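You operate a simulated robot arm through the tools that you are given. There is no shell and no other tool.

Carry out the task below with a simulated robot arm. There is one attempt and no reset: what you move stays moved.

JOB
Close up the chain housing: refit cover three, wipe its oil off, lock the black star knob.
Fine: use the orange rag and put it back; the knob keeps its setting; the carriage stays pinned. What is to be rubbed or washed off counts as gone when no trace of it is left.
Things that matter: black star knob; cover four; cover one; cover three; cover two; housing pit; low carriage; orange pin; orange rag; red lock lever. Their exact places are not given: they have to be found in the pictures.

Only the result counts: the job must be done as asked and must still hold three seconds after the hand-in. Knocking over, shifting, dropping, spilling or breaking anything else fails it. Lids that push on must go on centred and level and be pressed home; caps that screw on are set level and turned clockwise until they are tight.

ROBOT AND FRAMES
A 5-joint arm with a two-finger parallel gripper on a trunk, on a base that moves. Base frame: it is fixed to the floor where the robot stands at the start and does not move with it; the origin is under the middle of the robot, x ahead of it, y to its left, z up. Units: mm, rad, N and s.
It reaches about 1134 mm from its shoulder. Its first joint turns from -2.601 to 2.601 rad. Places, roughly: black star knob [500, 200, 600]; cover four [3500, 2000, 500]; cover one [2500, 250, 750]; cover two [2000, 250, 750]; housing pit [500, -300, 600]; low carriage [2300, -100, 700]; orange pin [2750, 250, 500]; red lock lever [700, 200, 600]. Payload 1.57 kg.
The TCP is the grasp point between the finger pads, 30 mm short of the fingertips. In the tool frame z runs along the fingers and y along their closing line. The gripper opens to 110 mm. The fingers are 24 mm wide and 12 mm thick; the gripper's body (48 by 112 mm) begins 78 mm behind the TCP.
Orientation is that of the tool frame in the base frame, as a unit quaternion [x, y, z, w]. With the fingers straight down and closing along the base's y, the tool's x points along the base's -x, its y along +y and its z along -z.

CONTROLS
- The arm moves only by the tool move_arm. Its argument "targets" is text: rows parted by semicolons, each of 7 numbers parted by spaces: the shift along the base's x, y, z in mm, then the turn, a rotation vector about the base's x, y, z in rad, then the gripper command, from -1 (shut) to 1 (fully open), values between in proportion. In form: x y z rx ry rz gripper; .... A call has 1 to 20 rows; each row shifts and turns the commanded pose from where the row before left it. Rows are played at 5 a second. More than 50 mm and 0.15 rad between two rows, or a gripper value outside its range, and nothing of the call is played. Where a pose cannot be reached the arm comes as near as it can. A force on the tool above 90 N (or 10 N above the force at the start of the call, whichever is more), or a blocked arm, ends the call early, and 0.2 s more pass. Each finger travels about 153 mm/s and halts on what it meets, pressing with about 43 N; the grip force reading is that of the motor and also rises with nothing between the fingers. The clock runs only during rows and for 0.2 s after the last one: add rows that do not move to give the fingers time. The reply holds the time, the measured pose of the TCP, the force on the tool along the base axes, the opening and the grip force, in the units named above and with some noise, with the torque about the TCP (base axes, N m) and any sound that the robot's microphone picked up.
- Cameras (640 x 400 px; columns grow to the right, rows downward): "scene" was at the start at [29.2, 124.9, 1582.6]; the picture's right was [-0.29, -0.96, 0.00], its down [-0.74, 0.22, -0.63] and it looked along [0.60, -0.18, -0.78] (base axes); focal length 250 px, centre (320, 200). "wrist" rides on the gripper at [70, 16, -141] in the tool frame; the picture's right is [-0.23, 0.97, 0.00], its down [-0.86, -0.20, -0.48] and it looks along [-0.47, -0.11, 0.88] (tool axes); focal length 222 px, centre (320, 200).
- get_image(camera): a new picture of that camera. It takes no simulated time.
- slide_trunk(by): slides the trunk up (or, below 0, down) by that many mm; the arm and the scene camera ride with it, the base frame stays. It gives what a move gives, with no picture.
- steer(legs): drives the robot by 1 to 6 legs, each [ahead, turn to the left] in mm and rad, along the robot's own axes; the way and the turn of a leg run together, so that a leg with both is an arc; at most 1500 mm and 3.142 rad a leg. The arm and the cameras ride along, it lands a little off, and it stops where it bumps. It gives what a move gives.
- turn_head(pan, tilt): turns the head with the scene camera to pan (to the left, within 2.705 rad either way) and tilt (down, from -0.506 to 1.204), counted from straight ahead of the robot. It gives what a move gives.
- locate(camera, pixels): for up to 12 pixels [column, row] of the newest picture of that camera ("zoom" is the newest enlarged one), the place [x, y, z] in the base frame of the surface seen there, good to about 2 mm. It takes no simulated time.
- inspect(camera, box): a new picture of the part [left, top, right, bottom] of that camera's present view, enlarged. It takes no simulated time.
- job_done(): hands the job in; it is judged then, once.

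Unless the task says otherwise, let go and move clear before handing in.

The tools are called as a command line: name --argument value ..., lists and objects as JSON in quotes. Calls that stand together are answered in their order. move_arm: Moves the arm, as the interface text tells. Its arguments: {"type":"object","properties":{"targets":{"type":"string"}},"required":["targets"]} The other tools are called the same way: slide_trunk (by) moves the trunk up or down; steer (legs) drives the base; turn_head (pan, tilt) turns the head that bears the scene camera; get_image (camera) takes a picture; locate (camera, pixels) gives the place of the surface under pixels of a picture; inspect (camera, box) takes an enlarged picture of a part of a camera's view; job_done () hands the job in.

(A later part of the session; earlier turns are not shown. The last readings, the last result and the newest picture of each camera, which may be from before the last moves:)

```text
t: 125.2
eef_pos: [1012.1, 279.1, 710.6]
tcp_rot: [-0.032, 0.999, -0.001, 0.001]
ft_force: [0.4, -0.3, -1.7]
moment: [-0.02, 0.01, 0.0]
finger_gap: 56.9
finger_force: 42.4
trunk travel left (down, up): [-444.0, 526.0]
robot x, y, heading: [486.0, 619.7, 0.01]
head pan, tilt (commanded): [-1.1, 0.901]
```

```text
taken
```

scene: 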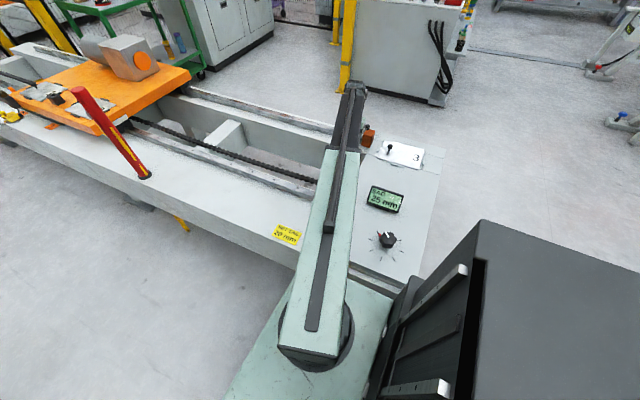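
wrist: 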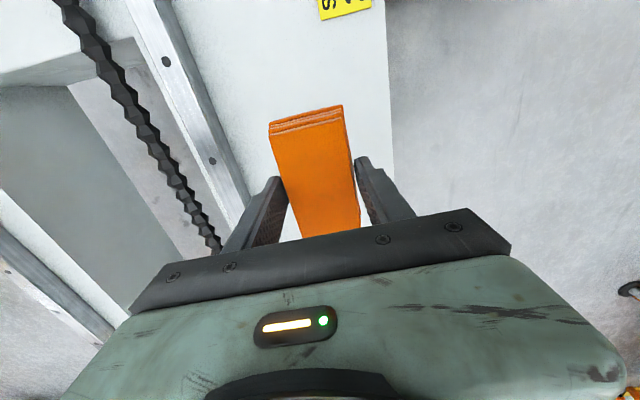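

The rag is back above its spot; I'll correct by about -1 mm each way and lower to its old height (trunk mark -296).

move_arm --targets "-1 -1 0 0 0 0 -1; 0 0 0 0 0 0 -1"

slide_trunk --by -143

slide_trunk --by -4

```text
t: 125.8
eef_pos: [1012.3, 278.2, 711.5]
tcp_rot: [-0.032, 0.999, -0.001, 0.0]
ft_force: [-0.4, -0.6, -0.2]
moment: [0.02, 0.03, 0.0]
finger_gap: 56.9
finger_force: 42.7
trunk travel left (down, up): [-444.0, 526.0]
robot x, y, heading: [483.8, 620.3, 0.008]
head pan, tilt (commanded): [-1.1, 0.901]
```

```text
t: 127.5
eef_pos: [1009.2, 277.2, 567.5]
tcp_rot: [-0.033, 0.999, -0.001, 0.001]
ft_force: [0.1, 0.6, -1.0]
moment: [0.0, 0.03, -0.01]
finger_gap: 57.2
finger_force: 42.8
trunk travel left (down, up): [-301.0, 669.0]
robot x, y, heading: [481.2, 617.0, 0.008]
head pan, tilt (commanded): [-1.1, 0.901]
```

```text
t: 128.1
eef_pos: [1011.8, 277.4, 563.6]
tcp_rot: [-0.032, 0.999, -0.001, 0.001]
ft_force: [0.4, 0.4, -0.8]
moment: [0.0, -0.01, 0.0]
finger_gap: 56.9
finger_force: 43.0
trunk travel left (down, up): [-297.0, 673.0]
robot x, y, heading: [484.6, 617.8, 0.009]
head pan, tilt (commanded): [-1.1, 0.901]
```

slide_trunk --by -1

slide_trunk --by -1

```text
t: 128.6
eef_pos: [1011.8, 278.5, 562.7]
tcp_rot: [-0.032, 0.999, -0.001, 0.001]
ft_force: [0.6, -0.6, -0.8]
moment: [0.02, 0.04, 0.01]
finger_gap: 57.1
finger_force: 42.9
trunk travel left (down, up): [-296.0, 674.0]
robot x, y, heading: [481.2, 617.1, 0.008]
head pan, tilt (commanded): [-1.1, 0.901]
```

```text
t: 129.1
eef_pos: [1010.5, 277.6, 563.7]
tcp_rot: [-0.032, 0.999, 0.0, 0.001]
ft_force: [1.8, -2.0, 13.4]
moment: [0.21, 0.01, 0.0]
finger_gap: 56.8
finger_force: 43.0
trunk travel left (down, up): [-295.0, 675.0]
robot x, y, heading: [483.7, 618.6, 0.011]
head pan, tilt (commanded): [-1.1, 0.901]
```

The rag rests on the bed (13 N contact). I'll open the fingers and rise.

move_arm --targets "0 0 0 0 0 0 0.3; 0 0 0 0 0 0 0.7; 0 0 0 0 0 0 0.8; 0 0 0 0 0 0 0.8"

slide_trunk --by 180

get_image --camera "wrist"

inspect --camera "wrist" --box '[260, 70, 380, 190]'

```text
t: 130.1
eef_pos: [1012.2, 277.0, 562.0]
tcp_rot: [-0.032, 0.999, -0.001, 0.0]
ft_force: [0.2, -0.4, 0.6]
moment: [0.02, 0.0, 0.01]
finger_gap: 99.0
finger_force: 0.1
trunk travel left (down, up): [-295.0, 675.0]
robot x, y, heading: [482.9, 618.7, 0.013]
head pan, tilt (commanded): [-1.1, 0.901]
```

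```text
t: 132.1
eef_pos: [1011.5, 278.0, 741.7]
tcp_rot: [-0.032, 0.999, -0.001, 0.001]
ft_force: [0.3, 0.2, -1.2]
moment: [-0.04, -0.01, -0.02]
finger_gap: 99.0
finger_force: 0.1
trunk travel left (down, up): [-475.0, 495.0]
robot x, y, heading: [483.7, 617.7, 0.009]
head pan, tilt (commanded): [-1.1, 0.901]
```

```text
taken
```

wrist: 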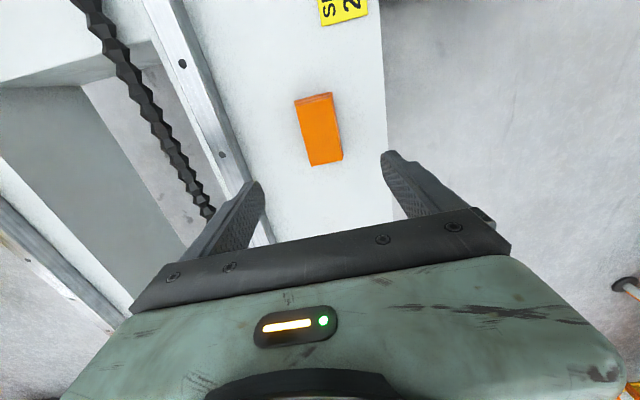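

```text
3.33 times, centred on (320, 130) of wrist
```

zoom: 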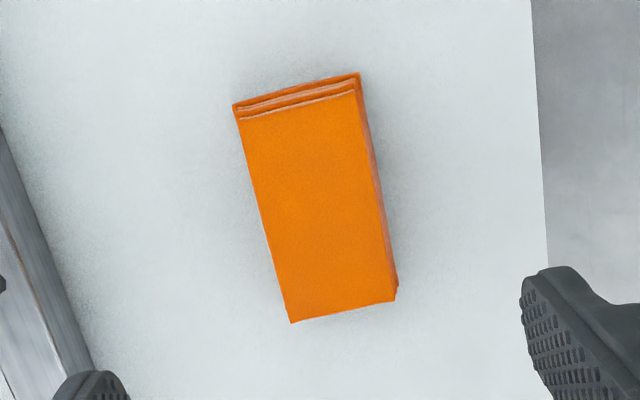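

locate --camera "zoom" --pixels '[[243, 123], [353, 93], [392, 296], [294, 318], [265, 215], [372, 190], [298, 110], [343, 307]]'

get_image --camera "scene"

inspect --camera "scene" --box '[370, 135, 440, 190]'

```text
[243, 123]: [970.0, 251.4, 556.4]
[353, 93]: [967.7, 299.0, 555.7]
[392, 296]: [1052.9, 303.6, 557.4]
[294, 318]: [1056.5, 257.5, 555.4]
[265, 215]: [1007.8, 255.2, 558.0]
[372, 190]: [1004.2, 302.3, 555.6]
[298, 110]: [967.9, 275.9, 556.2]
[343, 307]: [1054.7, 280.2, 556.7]
```

```text
taken
```

scene: 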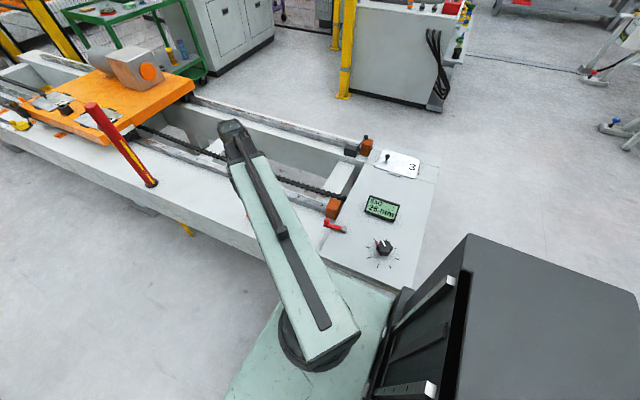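

```text
7.27 times, centred on (405, 162) of scene
```

zoom: 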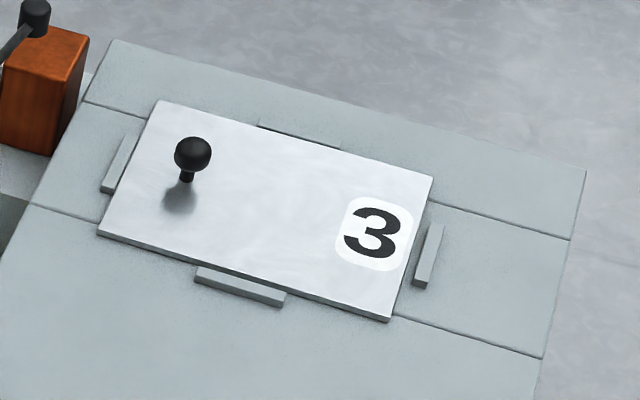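

The rag is back within ~2 mm of its original place. Now I'll measure the cover's present position relative to the ribs.

locate --camera "zoom" --pixels '[[162, 104], [429, 177], [387, 316], [101, 233], [124, 158], [112, 178], [298, 134], [430, 252], [240, 287], [300, 142], [410, 250], [245, 270]]'

inspect --camera "scene" --box '[378, 142, 430, 182]'

```text
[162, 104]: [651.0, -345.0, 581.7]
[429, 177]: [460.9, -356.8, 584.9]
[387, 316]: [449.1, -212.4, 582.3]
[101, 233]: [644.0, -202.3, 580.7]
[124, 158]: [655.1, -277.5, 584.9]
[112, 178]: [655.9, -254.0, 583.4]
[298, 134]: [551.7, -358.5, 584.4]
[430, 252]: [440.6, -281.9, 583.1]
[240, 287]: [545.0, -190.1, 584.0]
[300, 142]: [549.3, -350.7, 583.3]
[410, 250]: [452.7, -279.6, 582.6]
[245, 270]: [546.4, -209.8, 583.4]
```

```text
10.00 times, centred on (404, 162) of scene
```

zoom: 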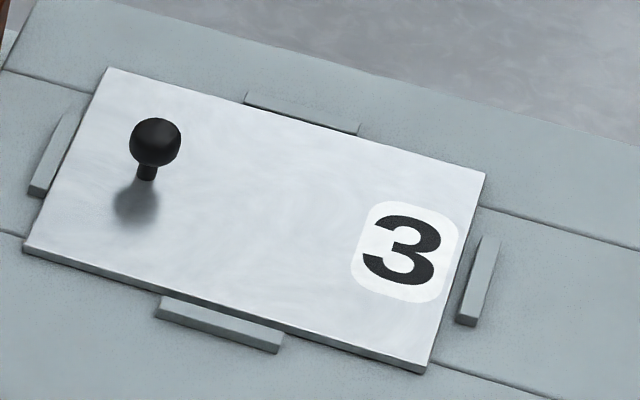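

The cover sits ~3 mm off toward +x and -y of centre relative to the ribs (near gap wider, far and right gaps tight). I'll go back to its knob with the fingers closing along x and re-centre it.

move_arm --targets "-25.3 -34.4 0 0 0 -0.1 1; -25.3 -34.4 0 0 0 -0.1 1; -25.3 -34.4 0 0 0 -0.1 1; -25.3 -34.4 0 0 0 -0.1 1; -25.3 -34.4 0 0 0 -0.1 1; -25.3 -34.4 0 0 0 -0.1 1; -25.3 -34.4 0 0 0 -0.1 1; -25.3 -34.4 0 0 0 -0.1 1; -25.3 -34.4 0 0 0 -0.1 1; -25.3 -34.4 0 0 0 -0.1 1; -25.3 -34.4 0 0 0 -0.1 1; -25.3 -34.4 0 0 0 -0.1 1; -25.3 -34.4 0 0 0 -0.1 1; -25.3 -34.4 0 0 0 -0.1 1; -25.3 -34.4 0 0 0 -0.1 1; -25.3 -34.4 0 0 0 -0.1 1; 0 0 0 0 0 0 1; 0 0 0 0 0 0 1"

get_image --camera "wrist"

```text
t: 135.9
eef_pos: [604.9, -273.6, 742.0]
tcp_rot: [0.695, 0.719, -0.001, 0.0]
ft_force: [-0.7, -0.3, -0.9]
moment: [0.01, 0.04, -0.02]
finger_gap: 110.2
finger_force: 0.0
out of reach, approached as far as the arm can: row 8, 14
trunk travel left (down, up): [-475.0, 495.0]
robot x, y, heading: [482.4, 617.1, 0.005]
head pan, tilt (commanded): [-1.1, 0.901]
```

```text
taken
```

wrist: 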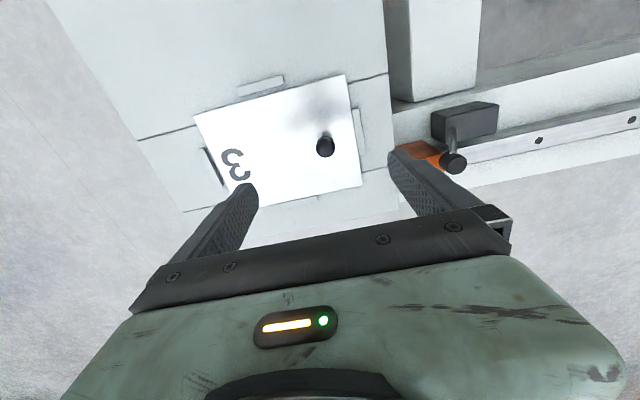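

The wrist view now shows the whole cover with three ribs. I'll zoom in and measure gaps before gripping.

inspect --camera "wrist" --box '[180, 60, 400, 210]'

locate --camera "zoom" --pixels '[[40, 150], [440, 45], [475, 195], [490, 330], [60, 200], [200, 105], [180, 75], [220, 65], [478, 150], [462, 150], [420, 240], [418, 215]]'

```text
2.67 times, centred on (290, 135) of wrist
```

zoom: 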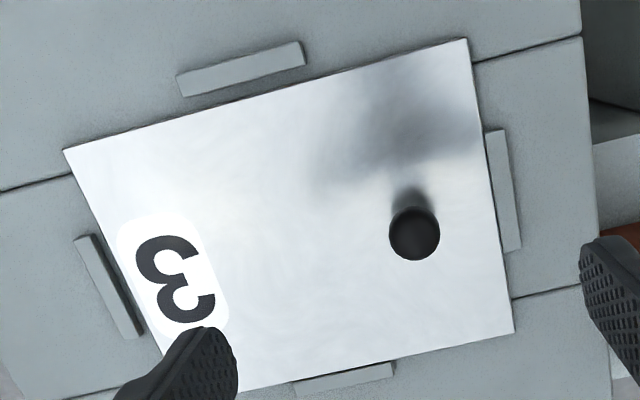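

```text
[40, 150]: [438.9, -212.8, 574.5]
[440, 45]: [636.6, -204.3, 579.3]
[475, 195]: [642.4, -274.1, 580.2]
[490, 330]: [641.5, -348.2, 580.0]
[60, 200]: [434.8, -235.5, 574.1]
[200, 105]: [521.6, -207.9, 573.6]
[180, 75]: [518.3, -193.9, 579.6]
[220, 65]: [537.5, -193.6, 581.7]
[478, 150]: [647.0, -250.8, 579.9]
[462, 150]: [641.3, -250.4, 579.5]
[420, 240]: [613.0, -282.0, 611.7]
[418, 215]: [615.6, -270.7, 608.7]
```

All four ribs are visible: gaps are about 7 (left), 2 (right), 2.6 (far) and 4.5 mm (near), so the cover needs about -1 mm in x and +2.5 mm in y. I'll pin down the knob's centre and descend on it.

locate --camera "zoom" --pixels '[[414, 234], [390, 234], [438, 234], [414, 210], [414, 258]]'

slide_trunk --by -108

get_image --camera "wrist"

```text
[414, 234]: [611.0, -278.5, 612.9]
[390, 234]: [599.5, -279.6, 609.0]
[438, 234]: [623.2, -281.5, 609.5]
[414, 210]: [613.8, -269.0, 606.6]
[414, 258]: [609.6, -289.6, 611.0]
```

```text
t: 137.3
eef_pos: [606.3, -273.2, 634.8]
tcp_rot: [0.695, 0.719, -0.001, -0.001]
ft_force: [0.2, 1.2, 0.0]
moment: [-0.02, 0.01, 0.01]
finger_gap: 110.0
finger_force: 0.1
trunk travel left (down, up): [-367.0, 603.0]
robot x, y, heading: [483.5, 619.6, 0.006]
head pan, tilt (commanded): [-1.1, 0.901]
```

```text
taken
```

wrist: 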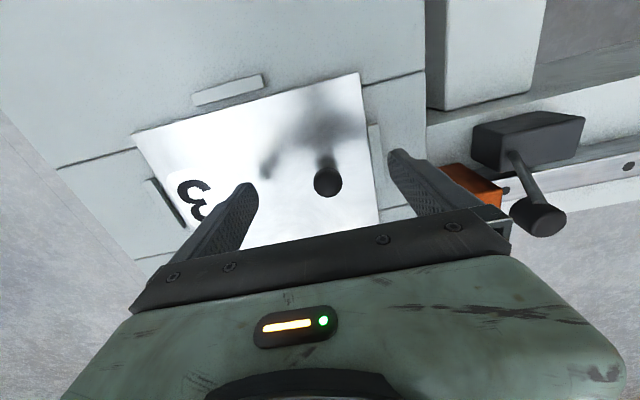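

The knob centre is near [611, -280]. I'll shift toward it within reach, narrow the fingers, lower 17 mm and grip.

move_arm --targets "4.5 -3 0 0 0 0 0.4; 0 0 0 0 0 0 0; 0 0 0 0 0 0 0"

slide_trunk --by -17

get_image --camera "wrist"

```text
t: 138.1
eef_pos: [608.9, -273.5, 634.1]
tcp_rot: [0.694, 0.72, -0.002, 0.001]
ft_force: [0.1, 0.0, -0.4]
moment: [0.02, 0.01, 0.0]
finger_gap: 54.9
finger_force: 0.0
trunk travel left (down, up): [-367.0, 603.0]
robot x, y, heading: [483.9, 620.1, 0.01]
head pan, tilt (commanded): [-1.1, 0.901]
```

```text
t: 138.7
eef_pos: [608.8, -274.5, 616.6]
tcp_rot: [0.694, 0.72, -0.002, 0.0]
ft_force: [0.4, 0.8, 0.0]
moment: [-0.02, 0.0, -0.02]
finger_gap: 55.2
finger_force: 0.1
trunk travel left (down, up): [-350.0, 620.0]
robot x, y, heading: [483.5, 617.9, 0.009]
head pan, tilt (commanded): [-1.1, 0.901]
```

```text
taken
```

wrist: 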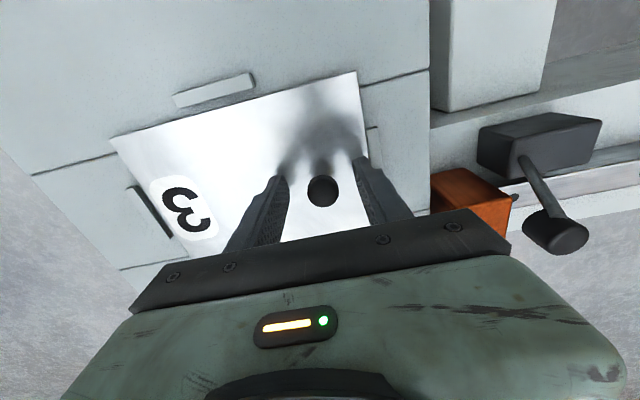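

The ball sits between the pads slightly off-centre but well on them. Closing now.

move_arm --targets "0 0 0 0 0 0 -0.4; 0 0 0 0 0 0 -1; 0 0 0 0 0 0 -1; 0 0 0 0 0 0 -1"

inspect --camera "wrist" --box '[100, 50, 400, 230]'

```text
t: 139.7
eef_pos: [609.7, -274.6, 618.2]
tcp_rot: [0.695, 0.719, -0.002, 0.001]
ft_force: [0.4, -0.1, 0.8]
moment: [-0.01, -0.09, 0.0]
finger_gap: 24.0
finger_force: 36.4
trunk travel left (down, up): [-350.0, 620.0]
robot x, y, heading: [484.0, 618.0, 0.011]
head pan, tilt (commanded): [-1.1, 0.901]
```

```text
2.13 times, centred on (250, 140) of wrist
```

zoom: 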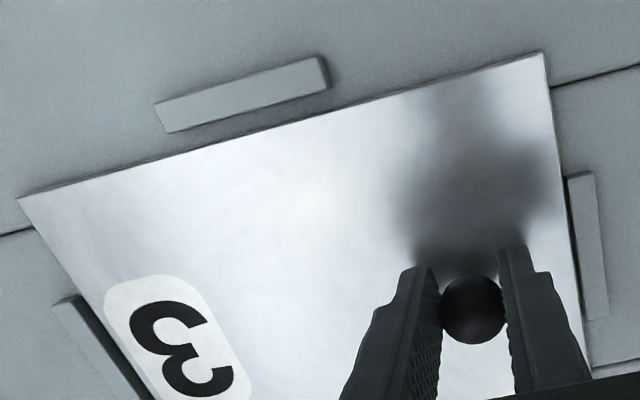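

Gripped. I'll lift 4 mm, shift (-1, +2.5), and set it down again.

slide_trunk --by 4

move_arm --targets "-1 2.5 0 0 0 0 -1; 0 0 0 0 0 0 -1; 0 0 0 0 0 0 -1"

inspect --camera "wrist" --box '[100, 50, 400, 230]'

```text
t: 140.2
eef_pos: [608.6, -276.0, 621.0]
tcp_rot: [0.695, 0.719, -0.002, 0.0]
ft_force: [0.9, 1.3, -2.8]
moment: [0.08, -0.12, -0.03]
finger_gap: 24.1
finger_force: 36.5
trunk travel left (down, up): [-354.0, 616.0]
robot x, y, heading: [485.3, 618.3, 0.008]
head pan, tilt (commanded): [-1.1, 0.901]
```

```text
t: 141.1
eef_pos: [608.5, -272.0, 619.8]
tcp_rot: [0.695, 0.719, -0.002, 0.0]
ft_force: [0.0, -0.1, -2.6]
moment: [0.03, -0.15, -0.03]
finger_gap: 24.0
finger_force: 35.9
trunk travel left (down, up): [-354.0, 616.0]
robot x, y, heading: [485.8, 618.7, 0.006]
head pan, tilt (commanded): [-1.1, 0.901]
```

```text
2.13 times, centred on (250, 140) of wrist
```

zoom: 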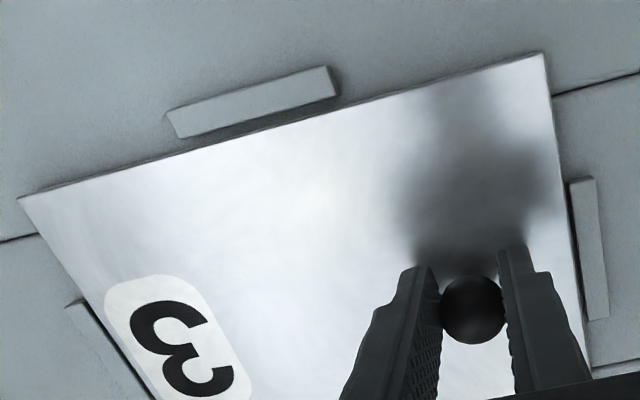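

The left gap is now ~4.5 mm and the edges are parallel. I'll lower onto the seat and re-measure all gaps while still holding.

slide_trunk --by -3

inspect --camera "wrist" --box '[90, 40, 410, 240]'

inspect --camera "wrist" --box '[90, 130, 210, 250]'

inspect --camera "wrist" --box '[320, 90, 440, 230]'

inspect --camera "scene" --box '[375, 135, 435, 185]'

```text
t: 141.6
eef_pos: [608.2, -271.1, 618.0]
tcp_rot: [0.694, 0.72, -0.002, 0.0]
ft_force: [-1.1, 0.2, -1.7]
moment: [0.02, -0.1, 0.0]
finger_gap: 24.4
finger_force: 35.7
trunk travel left (down, up): [-351.0, 619.0]
robot x, y, heading: [484.8, 620.8, 0.012]
head pan, tilt (commanded): [-1.1, 0.901]
```

```text
2.00 times, centred on (250, 140) of wrist
```

zoom: 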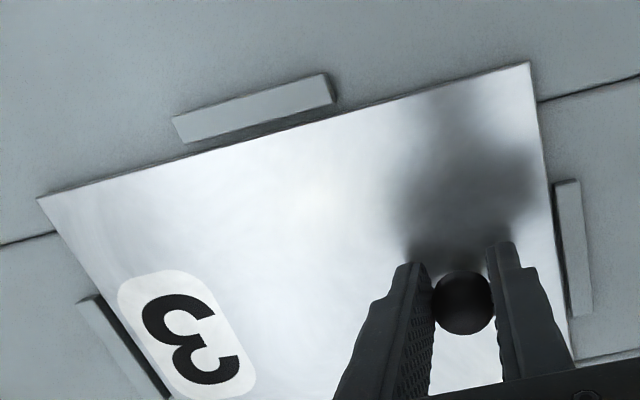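

```text
3.33 times, centred on (150, 190) of wrist
```

zoom: 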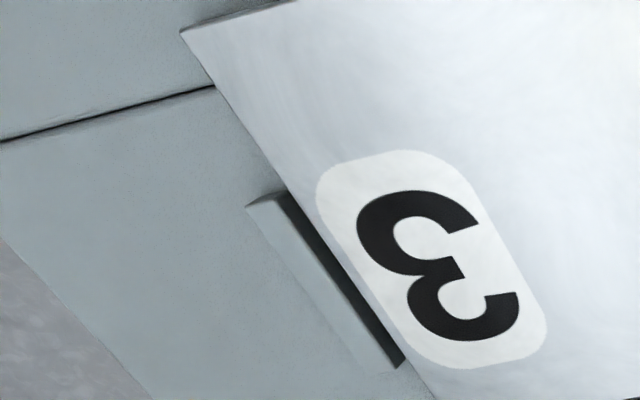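

```text
2.86 times, centred on (380, 160) of wrist
```

zoom: 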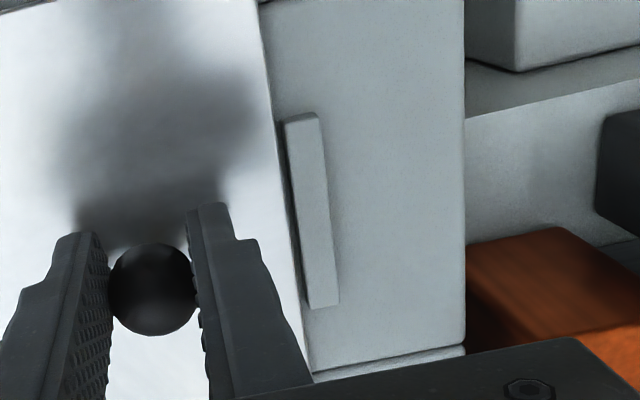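

```text
8.00 times, centred on (405, 160) of scene
```

zoom: 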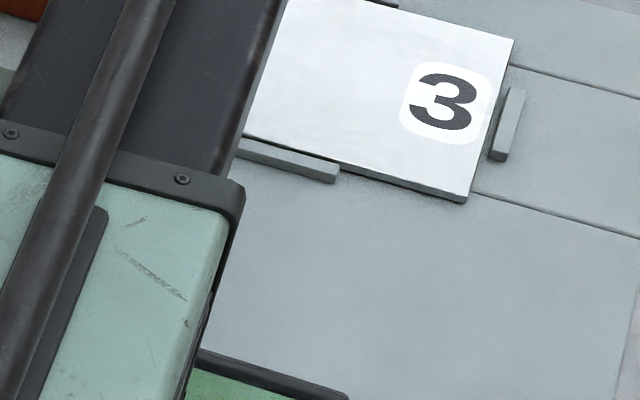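

The gaps now read about 1.9 (far), 1.5 (near), 3.7 mm (left): centred along x and close to centred along y. I'll nudge -0.5 mm in y, seat the cover and release.

move_arm --targets "0 -0.5 0 0 0 0 -1; 0 0 0 0 0 0 -1"

slide_trunk --by -1

slide_trunk --by -1

```text
t: 142.2
eef_pos: [607.9, -272.9, 617.3]
tcp_rot: [0.695, 0.719, -0.002, 0.0]
ft_force: [1.4, -0.6, -2.6]
moment: [0.01, -0.15, 0.02]
finger_gap: 24.2
finger_force: 36.2
trunk travel left (down, up): [-351.0, 619.0]
robot x, y, heading: [484.1, 618.1, 0.01]
head pan, tilt (commanded): [-1.1, 0.901]
```

```text
t: 142.7
eef_pos: [607.9, -271.6, 616.9]
tcp_rot: [0.694, 0.72, -0.002, 0.001]
ft_force: [-0.2, -0.8, 0.8]
moment: [0.0, -0.04, 0.0]
finger_gap: 24.1
finger_force: 35.8
trunk travel left (down, up): [-350.0, 620.0]
robot x, y, heading: [486.9, 617.9, 0.012]
head pan, tilt (commanded): [-1.1, 0.901]
```

```text
t: 143.2
eef_pos: [607.4, -271.5, 616.2]
tcp_rot: [0.695, 0.719, -0.003, 0.002]
ft_force: [1.5, -6.5, 15.2]
moment: [0.63, -0.04, -0.03]
finger_gap: 24.2
finger_force: 36.4
trunk travel left (down, up): [-349.0, 621.0]
robot x, y, heading: [483.8, 619.2, 0.005]
head pan, tilt (commanded): [-1.1, 0.901]
```

Seated with 15 N of press. Easing off 1 mm, opening, and rising to inspect.

slide_trunk --by 1

move_arm --targets "0 0 0 0 0 0 -0.4; 0 0 0 0 0 0 0; 0 0 0 0 0 0 0; 0 0 0 0 0 0 0"

slide_trunk --by 125

inspect --camera "wrist" --box '[180, 60, 400, 210]'

```text
t: 143.7
eef_pos: [607.7, -272.8, 616.9]
tcp_rot: [0.694, 0.72, -0.002, 0.001]
ft_force: [1.1, -3.1, 3.3]
moment: [-0.47, -0.08, 0.0]
finger_gap: 24.3
finger_force: 35.4
trunk travel left (down, up): [-350.0, 620.0]
robot x, y, heading: [481.4, 613.2, 0.005]
head pan, tilt (commanded): [-1.1, 0.901]
```

```text
t: 144.7
eef_pos: [607.1, -271.4, 615.8]
tcp_rot: [0.695, 0.719, -0.002, 0.001]
ft_force: [0.3, -0.1, -0.1]
moment: [0.0, -0.02, 0.02]
finger_gap: 55.0
finger_force: 0.1
trunk travel left (down, up): [-350.0, 620.0]
robot x, y, heading: [483.2, 617.7, 0.014]
head pan, tilt (commanded): [-1.1, 0.901]
```

```text
t: 146.2
eef_pos: [608.7, -272.1, 741.9]
tcp_rot: [0.695, 0.719, -0.001, 0.001]
ft_force: [0.1, 0.1, 0.5]
moment: [-0.02, 0.01, -0.01]
finger_gap: 55.1
finger_force: 0.0
trunk travel left (down, up): [-475.0, 495.0]
robot x, y, heading: [484.9, 620.7, 0.005]
head pan, tilt (commanded): [-1.1, 0.901]
```

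```text
2.67 times, centred on (290, 135) of wrist
```

zoom: 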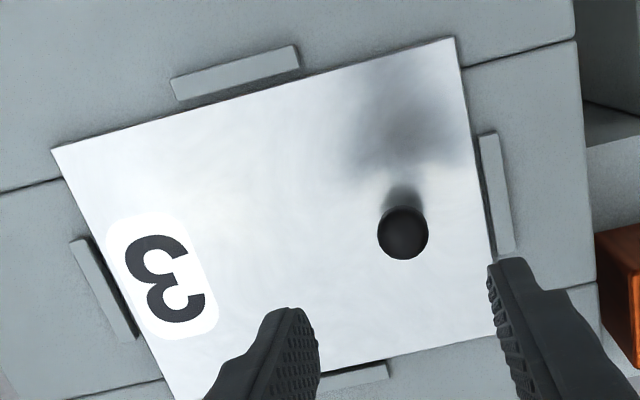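

From this height the gaps read left 5.1, right 2.3, far 5.5, near 1.8 mm, so the cover is still ~2 mm off in x and ~1.4 mm in y. One more small correction is worthwhile: I'll regrip and shift (+1.8, +1.4).

slide_trunk --by -125

move_arm --targets "0 0 0 0 0 0 -0.4; 0 0 0 0 0 0 -1; 0 0 0 0 0 0 -1; 0 0 0 0 0 0 -1"

slide_trunk --by 3

move_arm --targets "1.8 1.4 0 0 0 0 -1; 0 0 0 0 0 0 -1; 0 0 0 0 0 0 -1"

slide_trunk --by -3

```text
t: 147.8
eef_pos: [607.9, -271.9, 616.7]
tcp_rot: [0.695, 0.719, -0.002, 0.0]
ft_force: [-0.4, -0.3, 0.4]
moment: [0.0, 0.01, -0.03]
finger_gap: 55.0
finger_force: 0.1
trunk travel left (down, up): [-350.0, 620.0]
robot x, y, heading: [486.1, 621.9, 0.009]
head pan, tilt (commanded): [-1.1, 0.901]
```

```text
t: 148.8
eef_pos: [607.7, -272.4, 617.1]
tcp_rot: [0.695, 0.719, -0.002, 0.0]
ft_force: [0.0, -0.7, 0.4]
moment: [0.0, -0.08, -0.02]
finger_gap: 24.2
finger_force: 35.9
trunk travel left (down, up): [-350.0, 620.0]
robot x, y, heading: [482.9, 617.4, 0.008]
head pan, tilt (commanded): [-1.1, 0.901]
```

```text
t: 149.3
eef_pos: [608.3, -272.5, 620.0]
tcp_rot: [0.695, 0.719, -0.001, 0.001]
ft_force: [0.0, -0.8, -3.4]
moment: [0.01, -0.14, 0.02]
finger_gap: 24.3
finger_force: 36.0
trunk travel left (down, up): [-353.0, 617.0]
robot x, y, heading: [481.9, 618.1, 0.01]
head pan, tilt (commanded): [-1.1, 0.901]
```

```text
t: 150.1
eef_pos: [610.4, -270.4, 619.5]
tcp_rot: [0.694, 0.72, -0.002, 0.001]
ft_force: [-0.1, -0.7, -2.8]
moment: [0.0, -0.12, -0.01]
finger_gap: 24.0
finger_force: 35.7
trunk travel left (down, up): [-353.0, 617.0]
robot x, y, heading: [482.3, 619.1, 0.01]
head pan, tilt (commanded): [-1.1, 0.901]
```

```text
t: 150.6
eef_pos: [609.1, -270.9, 616.2]
tcp_rot: [0.695, 0.719, -0.001, 0.002]
ft_force: [-0.4, -0.7, 1.3]
moment: [-0.03, -0.05, 0.01]
finger_gap: 24.5
finger_force: 36.6
trunk travel left (down, up): [-350.0, 620.0]
robot x, y, heading: [484.0, 614.7, 0.008]
head pan, tilt (commanded): [-1.1, 0.901]
```

Touching the seat again. I'll press it down 1 mm, ease, release and rise to check.

slide_trunk --by -1

slide_trunk --by 1

move_arm --targets "0 0 0 0 0 0 -0.4; 0 0 0 0 0 0 0; 0 0 0 0 0 0 0; 0 0 0 0 0 0 0"

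slide_trunk --by 125

inspect --camera "wrist" --box '[180, 60, 400, 210]'

```text
t: 151.1
eef_pos: [610.5, -270.4, 617.0]
tcp_rot: [0.695, 0.719, -0.003, 0.001]
ft_force: [0.5, -6.5, 15.2]
moment: [0.75, -0.03, -0.03]
finger_gap: 24.3
finger_force: 36.4
trunk travel left (down, up): [-349.0, 621.0]
robot x, y, heading: [481.2, 622.4, 0.009]
head pan, tilt (commanded): [-1.1, 0.901]
```

```text
t: 151.6
eef_pos: [608.5, -270.2, 617.8]
tcp_rot: [0.694, 0.72, -0.001, 0.001]
ft_force: [0.2, -1.5, 2.9]
moment: [-0.47, -0.08, 0.01]
finger_gap: 24.2
finger_force: 35.5
trunk travel left (down, up): [-350.0, 620.0]
robot x, y, heading: [485.2, 619.4, 0.005]
head pan, tilt (commanded): [-1.1, 0.901]
```

```text
t: 152.6
eef_pos: [609.0, -271.3, 617.9]
tcp_rot: [0.694, 0.72, -0.002, 0.001]
ft_force: [-0.4, -0.2, -0.2]
moment: [0.0, 0.01, -0.01]
finger_gap: 55.1
finger_force: 0.0
trunk travel left (down, up): [-350.0, 620.0]
robot x, y, heading: [487.6, 616.9, 0.01]
head pan, tilt (commanded): [-1.1, 0.901]
```

```text
t: 154.2
eef_pos: [610.0, -271.1, 742.5]
tcp_rot: [0.695, 0.719, -0.002, 0.0]
ft_force: [0.4, 0.8, -0.9]
moment: [-0.01, -0.04, -0.02]
finger_gap: 54.9
finger_force: 0.1
trunk travel left (down, up): [-475.0, 495.0]
robot x, y, heading: [486.5, 621.0, 0.007]
head pan, tilt (commanded): [-1.1, 0.901]
```

```text
2.67 times, centred on (290, 135) of wrist
```

zoom: 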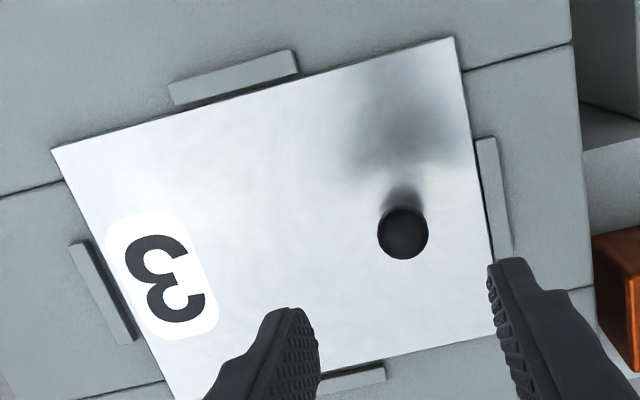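

The cover is now centred: gaps ~3.5/3.8 mm in y and 3.8/2.4 mm in x. Next is the lever at about [625, 205], which is too close to the base here, so I'll back up 330 mm with the arm staying high over the machine.

steer --legs '[[-330, 0]]'

turn_head --pan -0.75 --tilt 0.9

get_image --camera "scene"

```text
t: 156.4
eef_pos: [276.0, -274.3, 741.5]
tcp_rot: [0.695, 0.719, -0.001, 0.0]
ft_force: [0.4, -0.3, -1.3]
moment: [-0.01, 0.0, 0.02]
finger_gap: 55.2
finger_force: 0.2
trunk travel left (down, up): [-475.0, 495.0]
robot x, y, heading: [148.4, 615.9, 0.011]
head pan, tilt (commanded): [-1.1, 0.901]
```

```text
t: 157.2
eef_pos: [276.1, -273.3, 742.6]
tcp_rot: [0.694, 0.72, -0.001, 0.0]
ft_force: [-0.5, 0.2, -0.8]
moment: [-0.03, 0.03, 0.01]
finger_gap: 55.0
finger_force: 0.1
trunk travel left (down, up): [-475.0, 495.0]
robot x, y, heading: [143.7, 618.8, 0.01]
head pan, tilt (commanded): [-0.75, 0.901]
```

```text
taken
```

scene: 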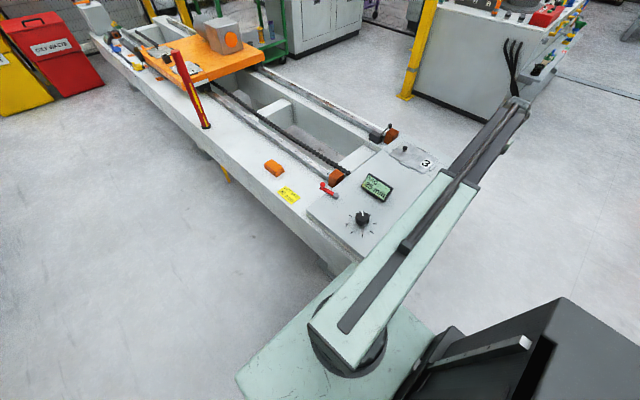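

Now I have a clear overview. I'll zoom on the lever and knob, and on the cover.

inspect --camera "scene" --box '[300, 170, 380, 240]'

locate --camera "zoom" --pixels '[[168, 130], [300, 195]]'

inspect --camera "scene" --box '[375, 120, 455, 190]'

```text
5.71 times, centred on (340, 205) of scene
```

zoom: 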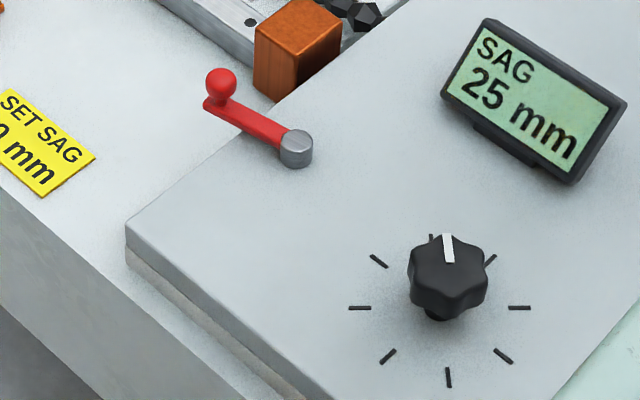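

```text
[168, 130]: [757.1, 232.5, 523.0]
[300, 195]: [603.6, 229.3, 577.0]
```

```text
5.71 times, centred on (415, 155) of scene
```

zoom: 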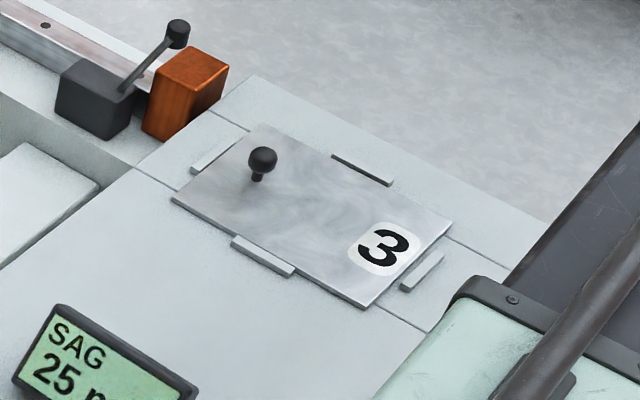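

The sag still reads 25 mm. The cover shows faint grey swirls from this angle, so I'll zoom further to rule out leftover oil.

inspect --camera "scene" --box '[395, 138, 433, 176]'

locate --camera "zoom" --pixels '[[310, 190], [260, 200], [360, 180], [420, 250], [300, 240]]'

```text
10.53 times, centred on (414, 157) of scene
```

zoom: 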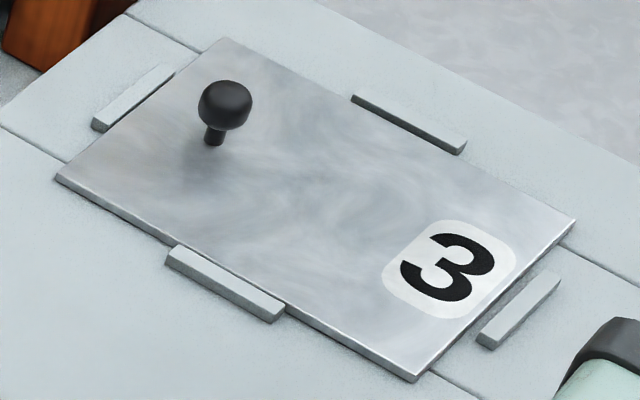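

```text
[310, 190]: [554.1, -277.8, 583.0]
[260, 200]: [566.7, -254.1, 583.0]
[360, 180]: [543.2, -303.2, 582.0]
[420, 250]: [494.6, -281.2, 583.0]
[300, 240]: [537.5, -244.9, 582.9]
```

The swirls are the metal's own sheen over the whole plate; no brown trace remains. Now the lever: I'll measure its pivot, arm and ball.

inspect --camera "scene" --box '[310, 170, 360, 210]'

```text
10.00 times, centred on (335, 190) of scene
```

zoom: 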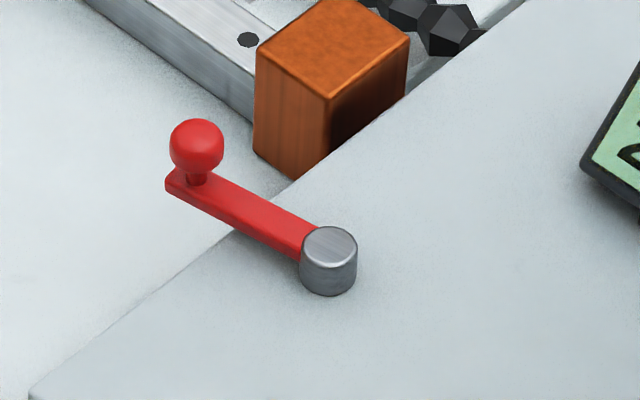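

locate --camera "zoom" --pixels '[[330, 240], [330, 275], [300, 220], [250, 205], [200, 190], [175, 180], [196, 150], [172, 150], [222, 150], [196, 125], [270, 240], [330, 60]]'

locate --camera "zoom" --pixels '[[265, 50], [335, 95], [405, 40], [320, 10], [310, 180], [400, 95], [325, 300], [240, 235]]'

```text
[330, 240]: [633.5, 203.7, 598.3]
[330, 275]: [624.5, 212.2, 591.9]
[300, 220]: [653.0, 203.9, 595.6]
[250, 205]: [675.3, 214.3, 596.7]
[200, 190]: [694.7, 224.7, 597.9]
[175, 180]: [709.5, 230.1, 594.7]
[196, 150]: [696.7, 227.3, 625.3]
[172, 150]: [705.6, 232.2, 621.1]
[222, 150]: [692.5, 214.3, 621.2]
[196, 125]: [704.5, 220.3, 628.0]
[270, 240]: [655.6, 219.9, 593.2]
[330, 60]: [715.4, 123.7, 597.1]
```

```text
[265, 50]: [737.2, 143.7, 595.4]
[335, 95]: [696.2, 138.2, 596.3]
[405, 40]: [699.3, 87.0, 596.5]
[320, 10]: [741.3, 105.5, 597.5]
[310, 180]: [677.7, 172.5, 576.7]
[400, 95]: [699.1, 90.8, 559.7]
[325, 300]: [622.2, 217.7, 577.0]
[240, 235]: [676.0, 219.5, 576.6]
```

The lever's pivot is at about [630, 206] and its ball at [699, 223, 620], pointing ~0.24 rad. I'll bring the gripper over the ball as a 42 mm wide fork, aligned across the lever.

move_arm --targets "28.2 33.1 0 0 0 0.118 -0.25; 28.2 33.1 0 0 0 0.118 -0.25; 28.2 33.1 0 0 0 0.118 -0.25; 28.2 33.1 0 0 0 0.118 -0.25; 28.2 33.1 0 0 0 0.118 -0.25; 28.2 33.1 0 0 0 0.118 -0.25; 28.2 33.1 0 0 0 0.118 -0.25; 28.2 33.1 0 0 0 0.118 -0.25; 28.2 33.1 0 0 0 0.118 -0.25; 28.2 33.1 0 0 0 0.118 -0.25; 28.2 33.1 0 0 0 0.118 -0.25; 28.2 33.1 0 0 0 0.118 -0.25; 28.2 33.1 0 0 0 0.118 -0.25; 28.2 33.1 0 0 0 0.118 -0.25; 28.2 33.1 0 0 0 0.118 -0.25; 0 0 0 0 0 0 -0.25; 0 0 0 0 0 0 -0.25"

get_image --camera "wrist"

get_image --camera "scene"

```text
t: 160.8
eef_pos: [697.8, 224.6, 742.5]
tcp_rot: [-0.118, 0.993, -0.001, 0.002]
ft_force: [-0.6, 0.0, 0.1]
moment: [0.01, -0.01, 0.02]
finger_gap: 41.4
finger_force: 0.0
trunk travel left (down, up): [-475.0, 495.0]
robot x, y, heading: [147.9, 615.9, 0.011]
head pan, tilt (commanded): [-0.75, 0.901]
```

```text
taken
```

wrist: 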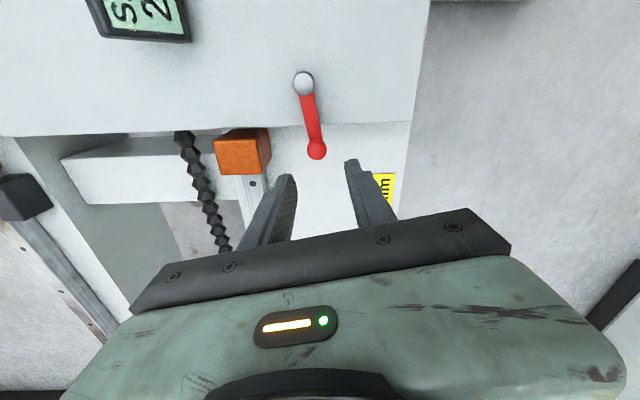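

```text
taken
```

scene: 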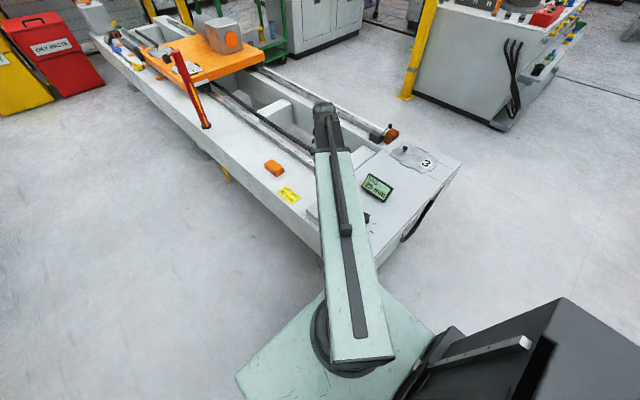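

The wrist view shows the lever clearly: pivot at (304,82), ball at (316,148). I'll locate them and then lower the fork around the ball.

locate --camera "wrist" --pixels '[[304, 80], [316, 148], [311, 115], [308, 148], [325, 148], [316, 158], [297, 85], [311, 85]]'

inspect --camera "wrist" --box '[250, 50, 390, 200]'

```text
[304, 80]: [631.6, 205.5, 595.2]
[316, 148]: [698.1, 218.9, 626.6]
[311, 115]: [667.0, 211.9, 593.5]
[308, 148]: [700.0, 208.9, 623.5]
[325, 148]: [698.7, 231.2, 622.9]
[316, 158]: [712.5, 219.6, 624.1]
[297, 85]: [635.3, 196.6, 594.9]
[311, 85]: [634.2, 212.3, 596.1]
```

```text
2.67 times, centred on (320, 125) of wrist
```

zoom: 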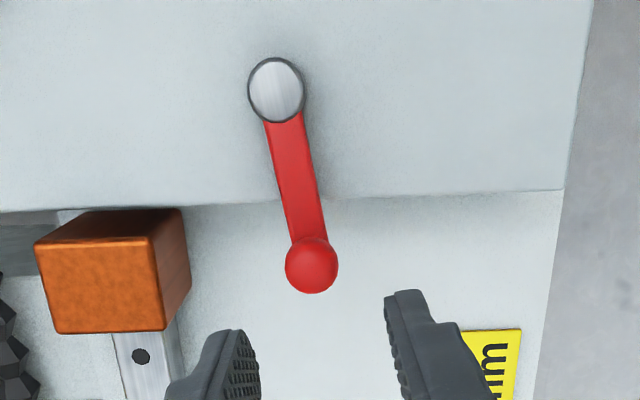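

The ball centre reads [699.5, 220]. I'll shift (+1.5, -4.5) and lower in two stages.

move_arm --targets "1.5 -4.5 0 0 0 0 -0.25; 0 0 0 0 0 0 -0.25"

slide_trunk --by -75

get_image --camera "wrist"

```text
t: 161.4
eef_pos: [699.7, 220.0, 742.7]
tcp_rot: [-0.117, 0.993, -0.001, 0.002]
ft_force: [-0.3, -0.2, -0.2]
moment: [0.02, -0.01, -0.02]
finger_gap: 41.2
finger_force: 0.0
trunk travel left (down, up): [-475.0, 495.0]
robot x, y, heading: [150.4, 616.1, 0.007]
head pan, tilt (commanded): [-0.75, 0.901]
```

```text
t: 162.5
eef_pos: [700.5, 219.3, 666.4]
tcp_rot: [-0.117, 0.993, -0.001, 0.002]
ft_force: [-1.0, 0.2, -0.2]
moment: [-0.02, 0.0, 0.01]
finger_gap: 41.3
finger_force: 0.1
trunk travel left (down, up): [-400.0, 570.0]
robot x, y, heading: [148.2, 618.2, 0.016]
head pan, tilt (commanded): [-0.75, 0.901]
```

```text
taken
```

wrist: 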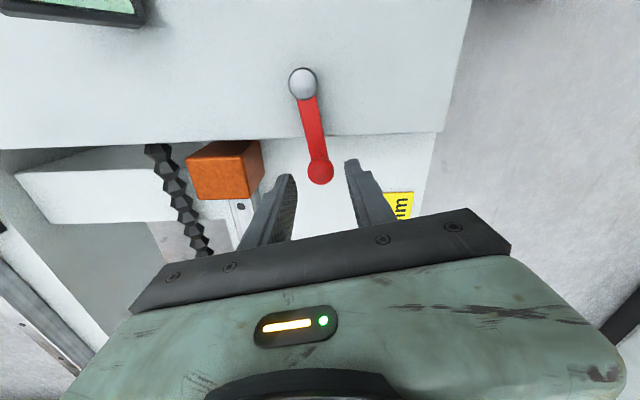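

The ball is between the two fingertips. Lowering 34 mm so the fork straddles it.

slide_trunk --by -34

get_image --camera "wrist"

```text
t: 163.3
eef_pos: [698.9, 220.2, 633.5]
tcp_rot: [-0.118, 0.993, -0.001, 0.002]
ft_force: [-0.1, -0.5, 0.4]
moment: [0.01, 0.03, 0.0]
finger_gap: 41.2
finger_force: 0.0
trunk travel left (down, up): [-366.0, 604.0]
robot x, y, heading: [146.9, 618.5, 0.009]
head pan, tilt (commanded): [-0.75, 0.901]
```

```text
taken
```

wrist: 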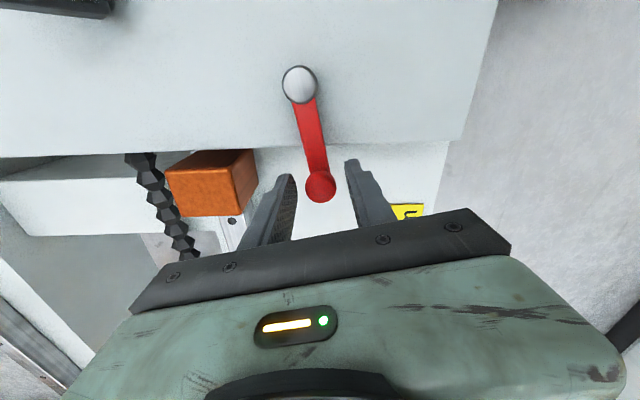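

The fork straddles the ball. I'll try the clockwise direction (toward -y) gently first: 0.2 rad along the arc, watching force and sound.

move_arm --targets "1.16 -6.81 0 0 0 -0.1 -0.25; 0.48 -6.89 0 0 0 -0.1 -0.25"

get_image --camera "wrist"

```text
t: 163.9
eef_pos: [699.7, 206.7, 633.3]
tcp_rot: [-0.017, 1.0, 0.0, 0.001]
ft_force: [-4.8, 11.5, -1.3]
moment: [0.2, 0.12, 0.16]
finger_gap: 51.1
finger_force: 5.9
trunk travel left (down, up): [-366.0, 604.0]
robot x, y, heading: [148.6, 617.5, 0.01]
head pan, tilt (commanded): [-0.75, 0.901]
```

```text
taken
```

wrist: 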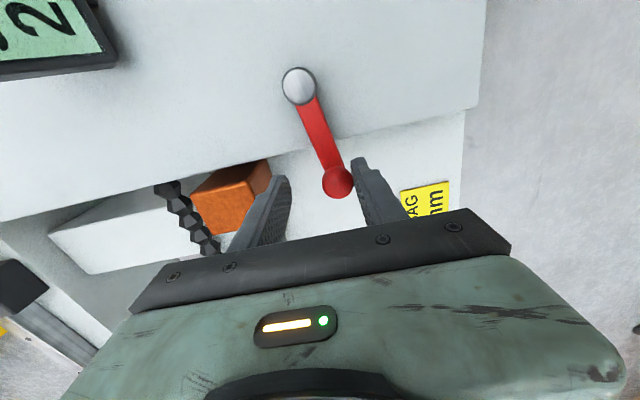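

There is 11.5 N of resistance and the finger gave way (gap 51 mm). I'll check whether the lever moved at all.

locate --camera "wrist" --pixels '[[298, 84], [338, 182], [320, 135], [330, 182], [347, 182]]'

```text
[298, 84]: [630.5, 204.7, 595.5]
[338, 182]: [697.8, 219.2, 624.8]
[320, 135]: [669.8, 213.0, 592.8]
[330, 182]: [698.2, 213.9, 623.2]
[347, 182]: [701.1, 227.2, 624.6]
```

The ball hasn't moved ([699, 220]), so that side is likely the stop. I'll return and try the counter-clockwise way (toward +y) just as gently.

move_arm --targets "-0.48 6.89 0 0 0 0.1 -0.25; -1.16 6.81 0 0 0 0.1 -0.25; -1.82 6.66 0 0 0 0.1 -0.25; -2.5 6.44 0 0 0 0.1 -0.25"

get_image --camera "wrist"

locate --camera "wrist" --pixels '[[300, 84], [315, 182]]'

```text
t: 164.9
eef_pos: [694.9, 231.3, 633.7]
tcp_rot: [-0.217, 0.976, 0.0, 0.002]
ft_force: [0.3, -0.6, 0.8]
moment: [0.01, -0.02, 0.03]
finger_gap: 42.3
finger_force: 1.0
trunk travel left (down, up): [-366.0, 604.0]
robot x, y, heading: [150.2, 616.3, 0.012]
head pan, tilt (commanded): [-0.75, 0.901]
```

```text
taken
```

wrist: 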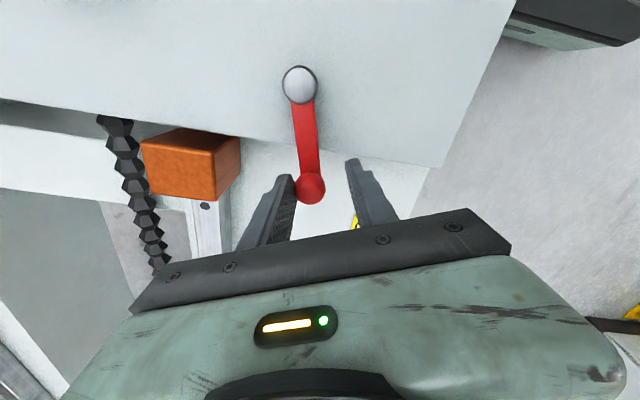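

```text
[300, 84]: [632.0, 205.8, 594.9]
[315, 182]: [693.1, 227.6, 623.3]
```

The ball moves freely counter-clockwise (now near [693, 227], ~1 N). I'll continue along the arc in that direction, four steps at a time.

move_arm --targets "-3.12 6.16 0 0 0 0.1 -0.25; -3.71 5.82 0 0 0 0.1 -0.25; -4.29 5.43 0 0 0 0.1 -0.25; -4.79 4.96 0 0 0 0.1 -0.25"

get_image --camera "wrist"

```text
t: 165.9
eef_pos: [677.1, 254.9, 632.1]
tcp_rot: [-0.407, 0.914, -0.001, 0.002]
ft_force: [0.9, 0.2, 0.1]
moment: [0.02, -0.01, 0.01]
finger_gap: 42.0
finger_force: 0.2
trunk travel left (down, up): [-366.0, 604.0]
robot x, y, heading: [146.6, 616.8, 0.015]
head pan, tilt (commanded): [-0.75, 0.901]
```

```text
taken
```

wrist: 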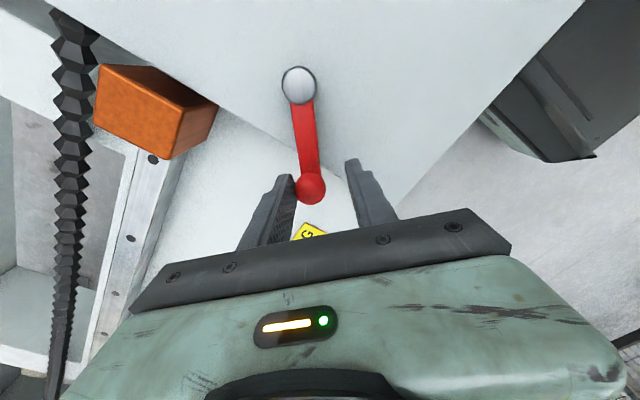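

The lever follows with almost no resistance. Continuing along the arc.

move_arm --targets "-5.28 4.45 0 0 0 0.1 -0.25; -5.69 3.92 0 0 0 0.1 -0.25; -6.06 3.33 0 0 0 0.1 -0.25; -6.36 2.7 0 0 0 0.1 -0.25"

get_image --camera "wrist"

```text
t: 166.9
eef_pos: [656.2, 269.2, 633.7]
tcp_rot: [-0.581, 0.814, 0.0, 0.002]
ft_force: [0.8, 0.3, 0.4]
moment: [-0.01, 0.02, 0.02]
finger_gap: 42.2
finger_force: 0.6
trunk travel left (down, up): [-366.0, 604.0]
robot x, y, heading: [150.7, 617.3, 0.008]
head pan, tilt (commanded): [-0.75, 0.901]
```

```text
taken
```

wrist: 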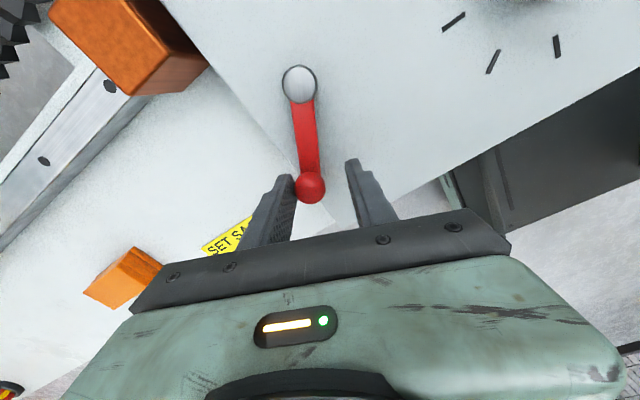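

Still following freely at about 1.08 rad. Continuing three more steps.

move_arm --targets "-6.59 2.06 0 0 0 0.1 -0.25; -6.76 1.38 0 0 0 0.1 -0.25; -6.87 0.7 0 0 0 0.1 -0.25"

get_image --camera "wrist"

```text
t: 167.7
eef_pos: [636.9, 272.9, 632.7]
tcp_rot: [-0.696, 0.718, 0.0, 0.003]
ft_force: [1.6, -0.9, -1.2]
moment: [-0.01, -0.02, 0.03]
finger_gap: 42.1
finger_force: 0.9
trunk travel left (down, up): [-366.0, 604.0]
robot x, y, heading: [146.6, 614.9, 0.006]
head pan, tilt (commanded): [-0.75, 0.901]
```

```text
taken
```

wrist: 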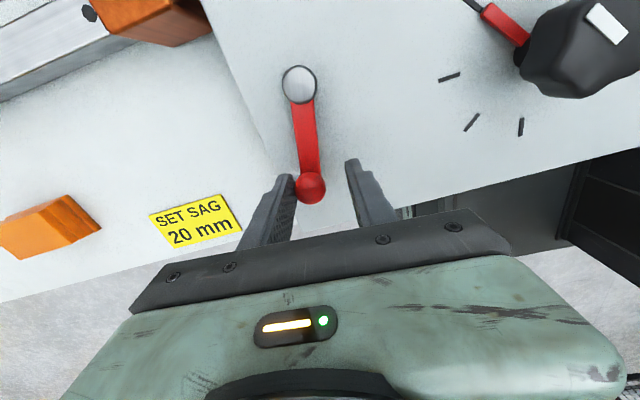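

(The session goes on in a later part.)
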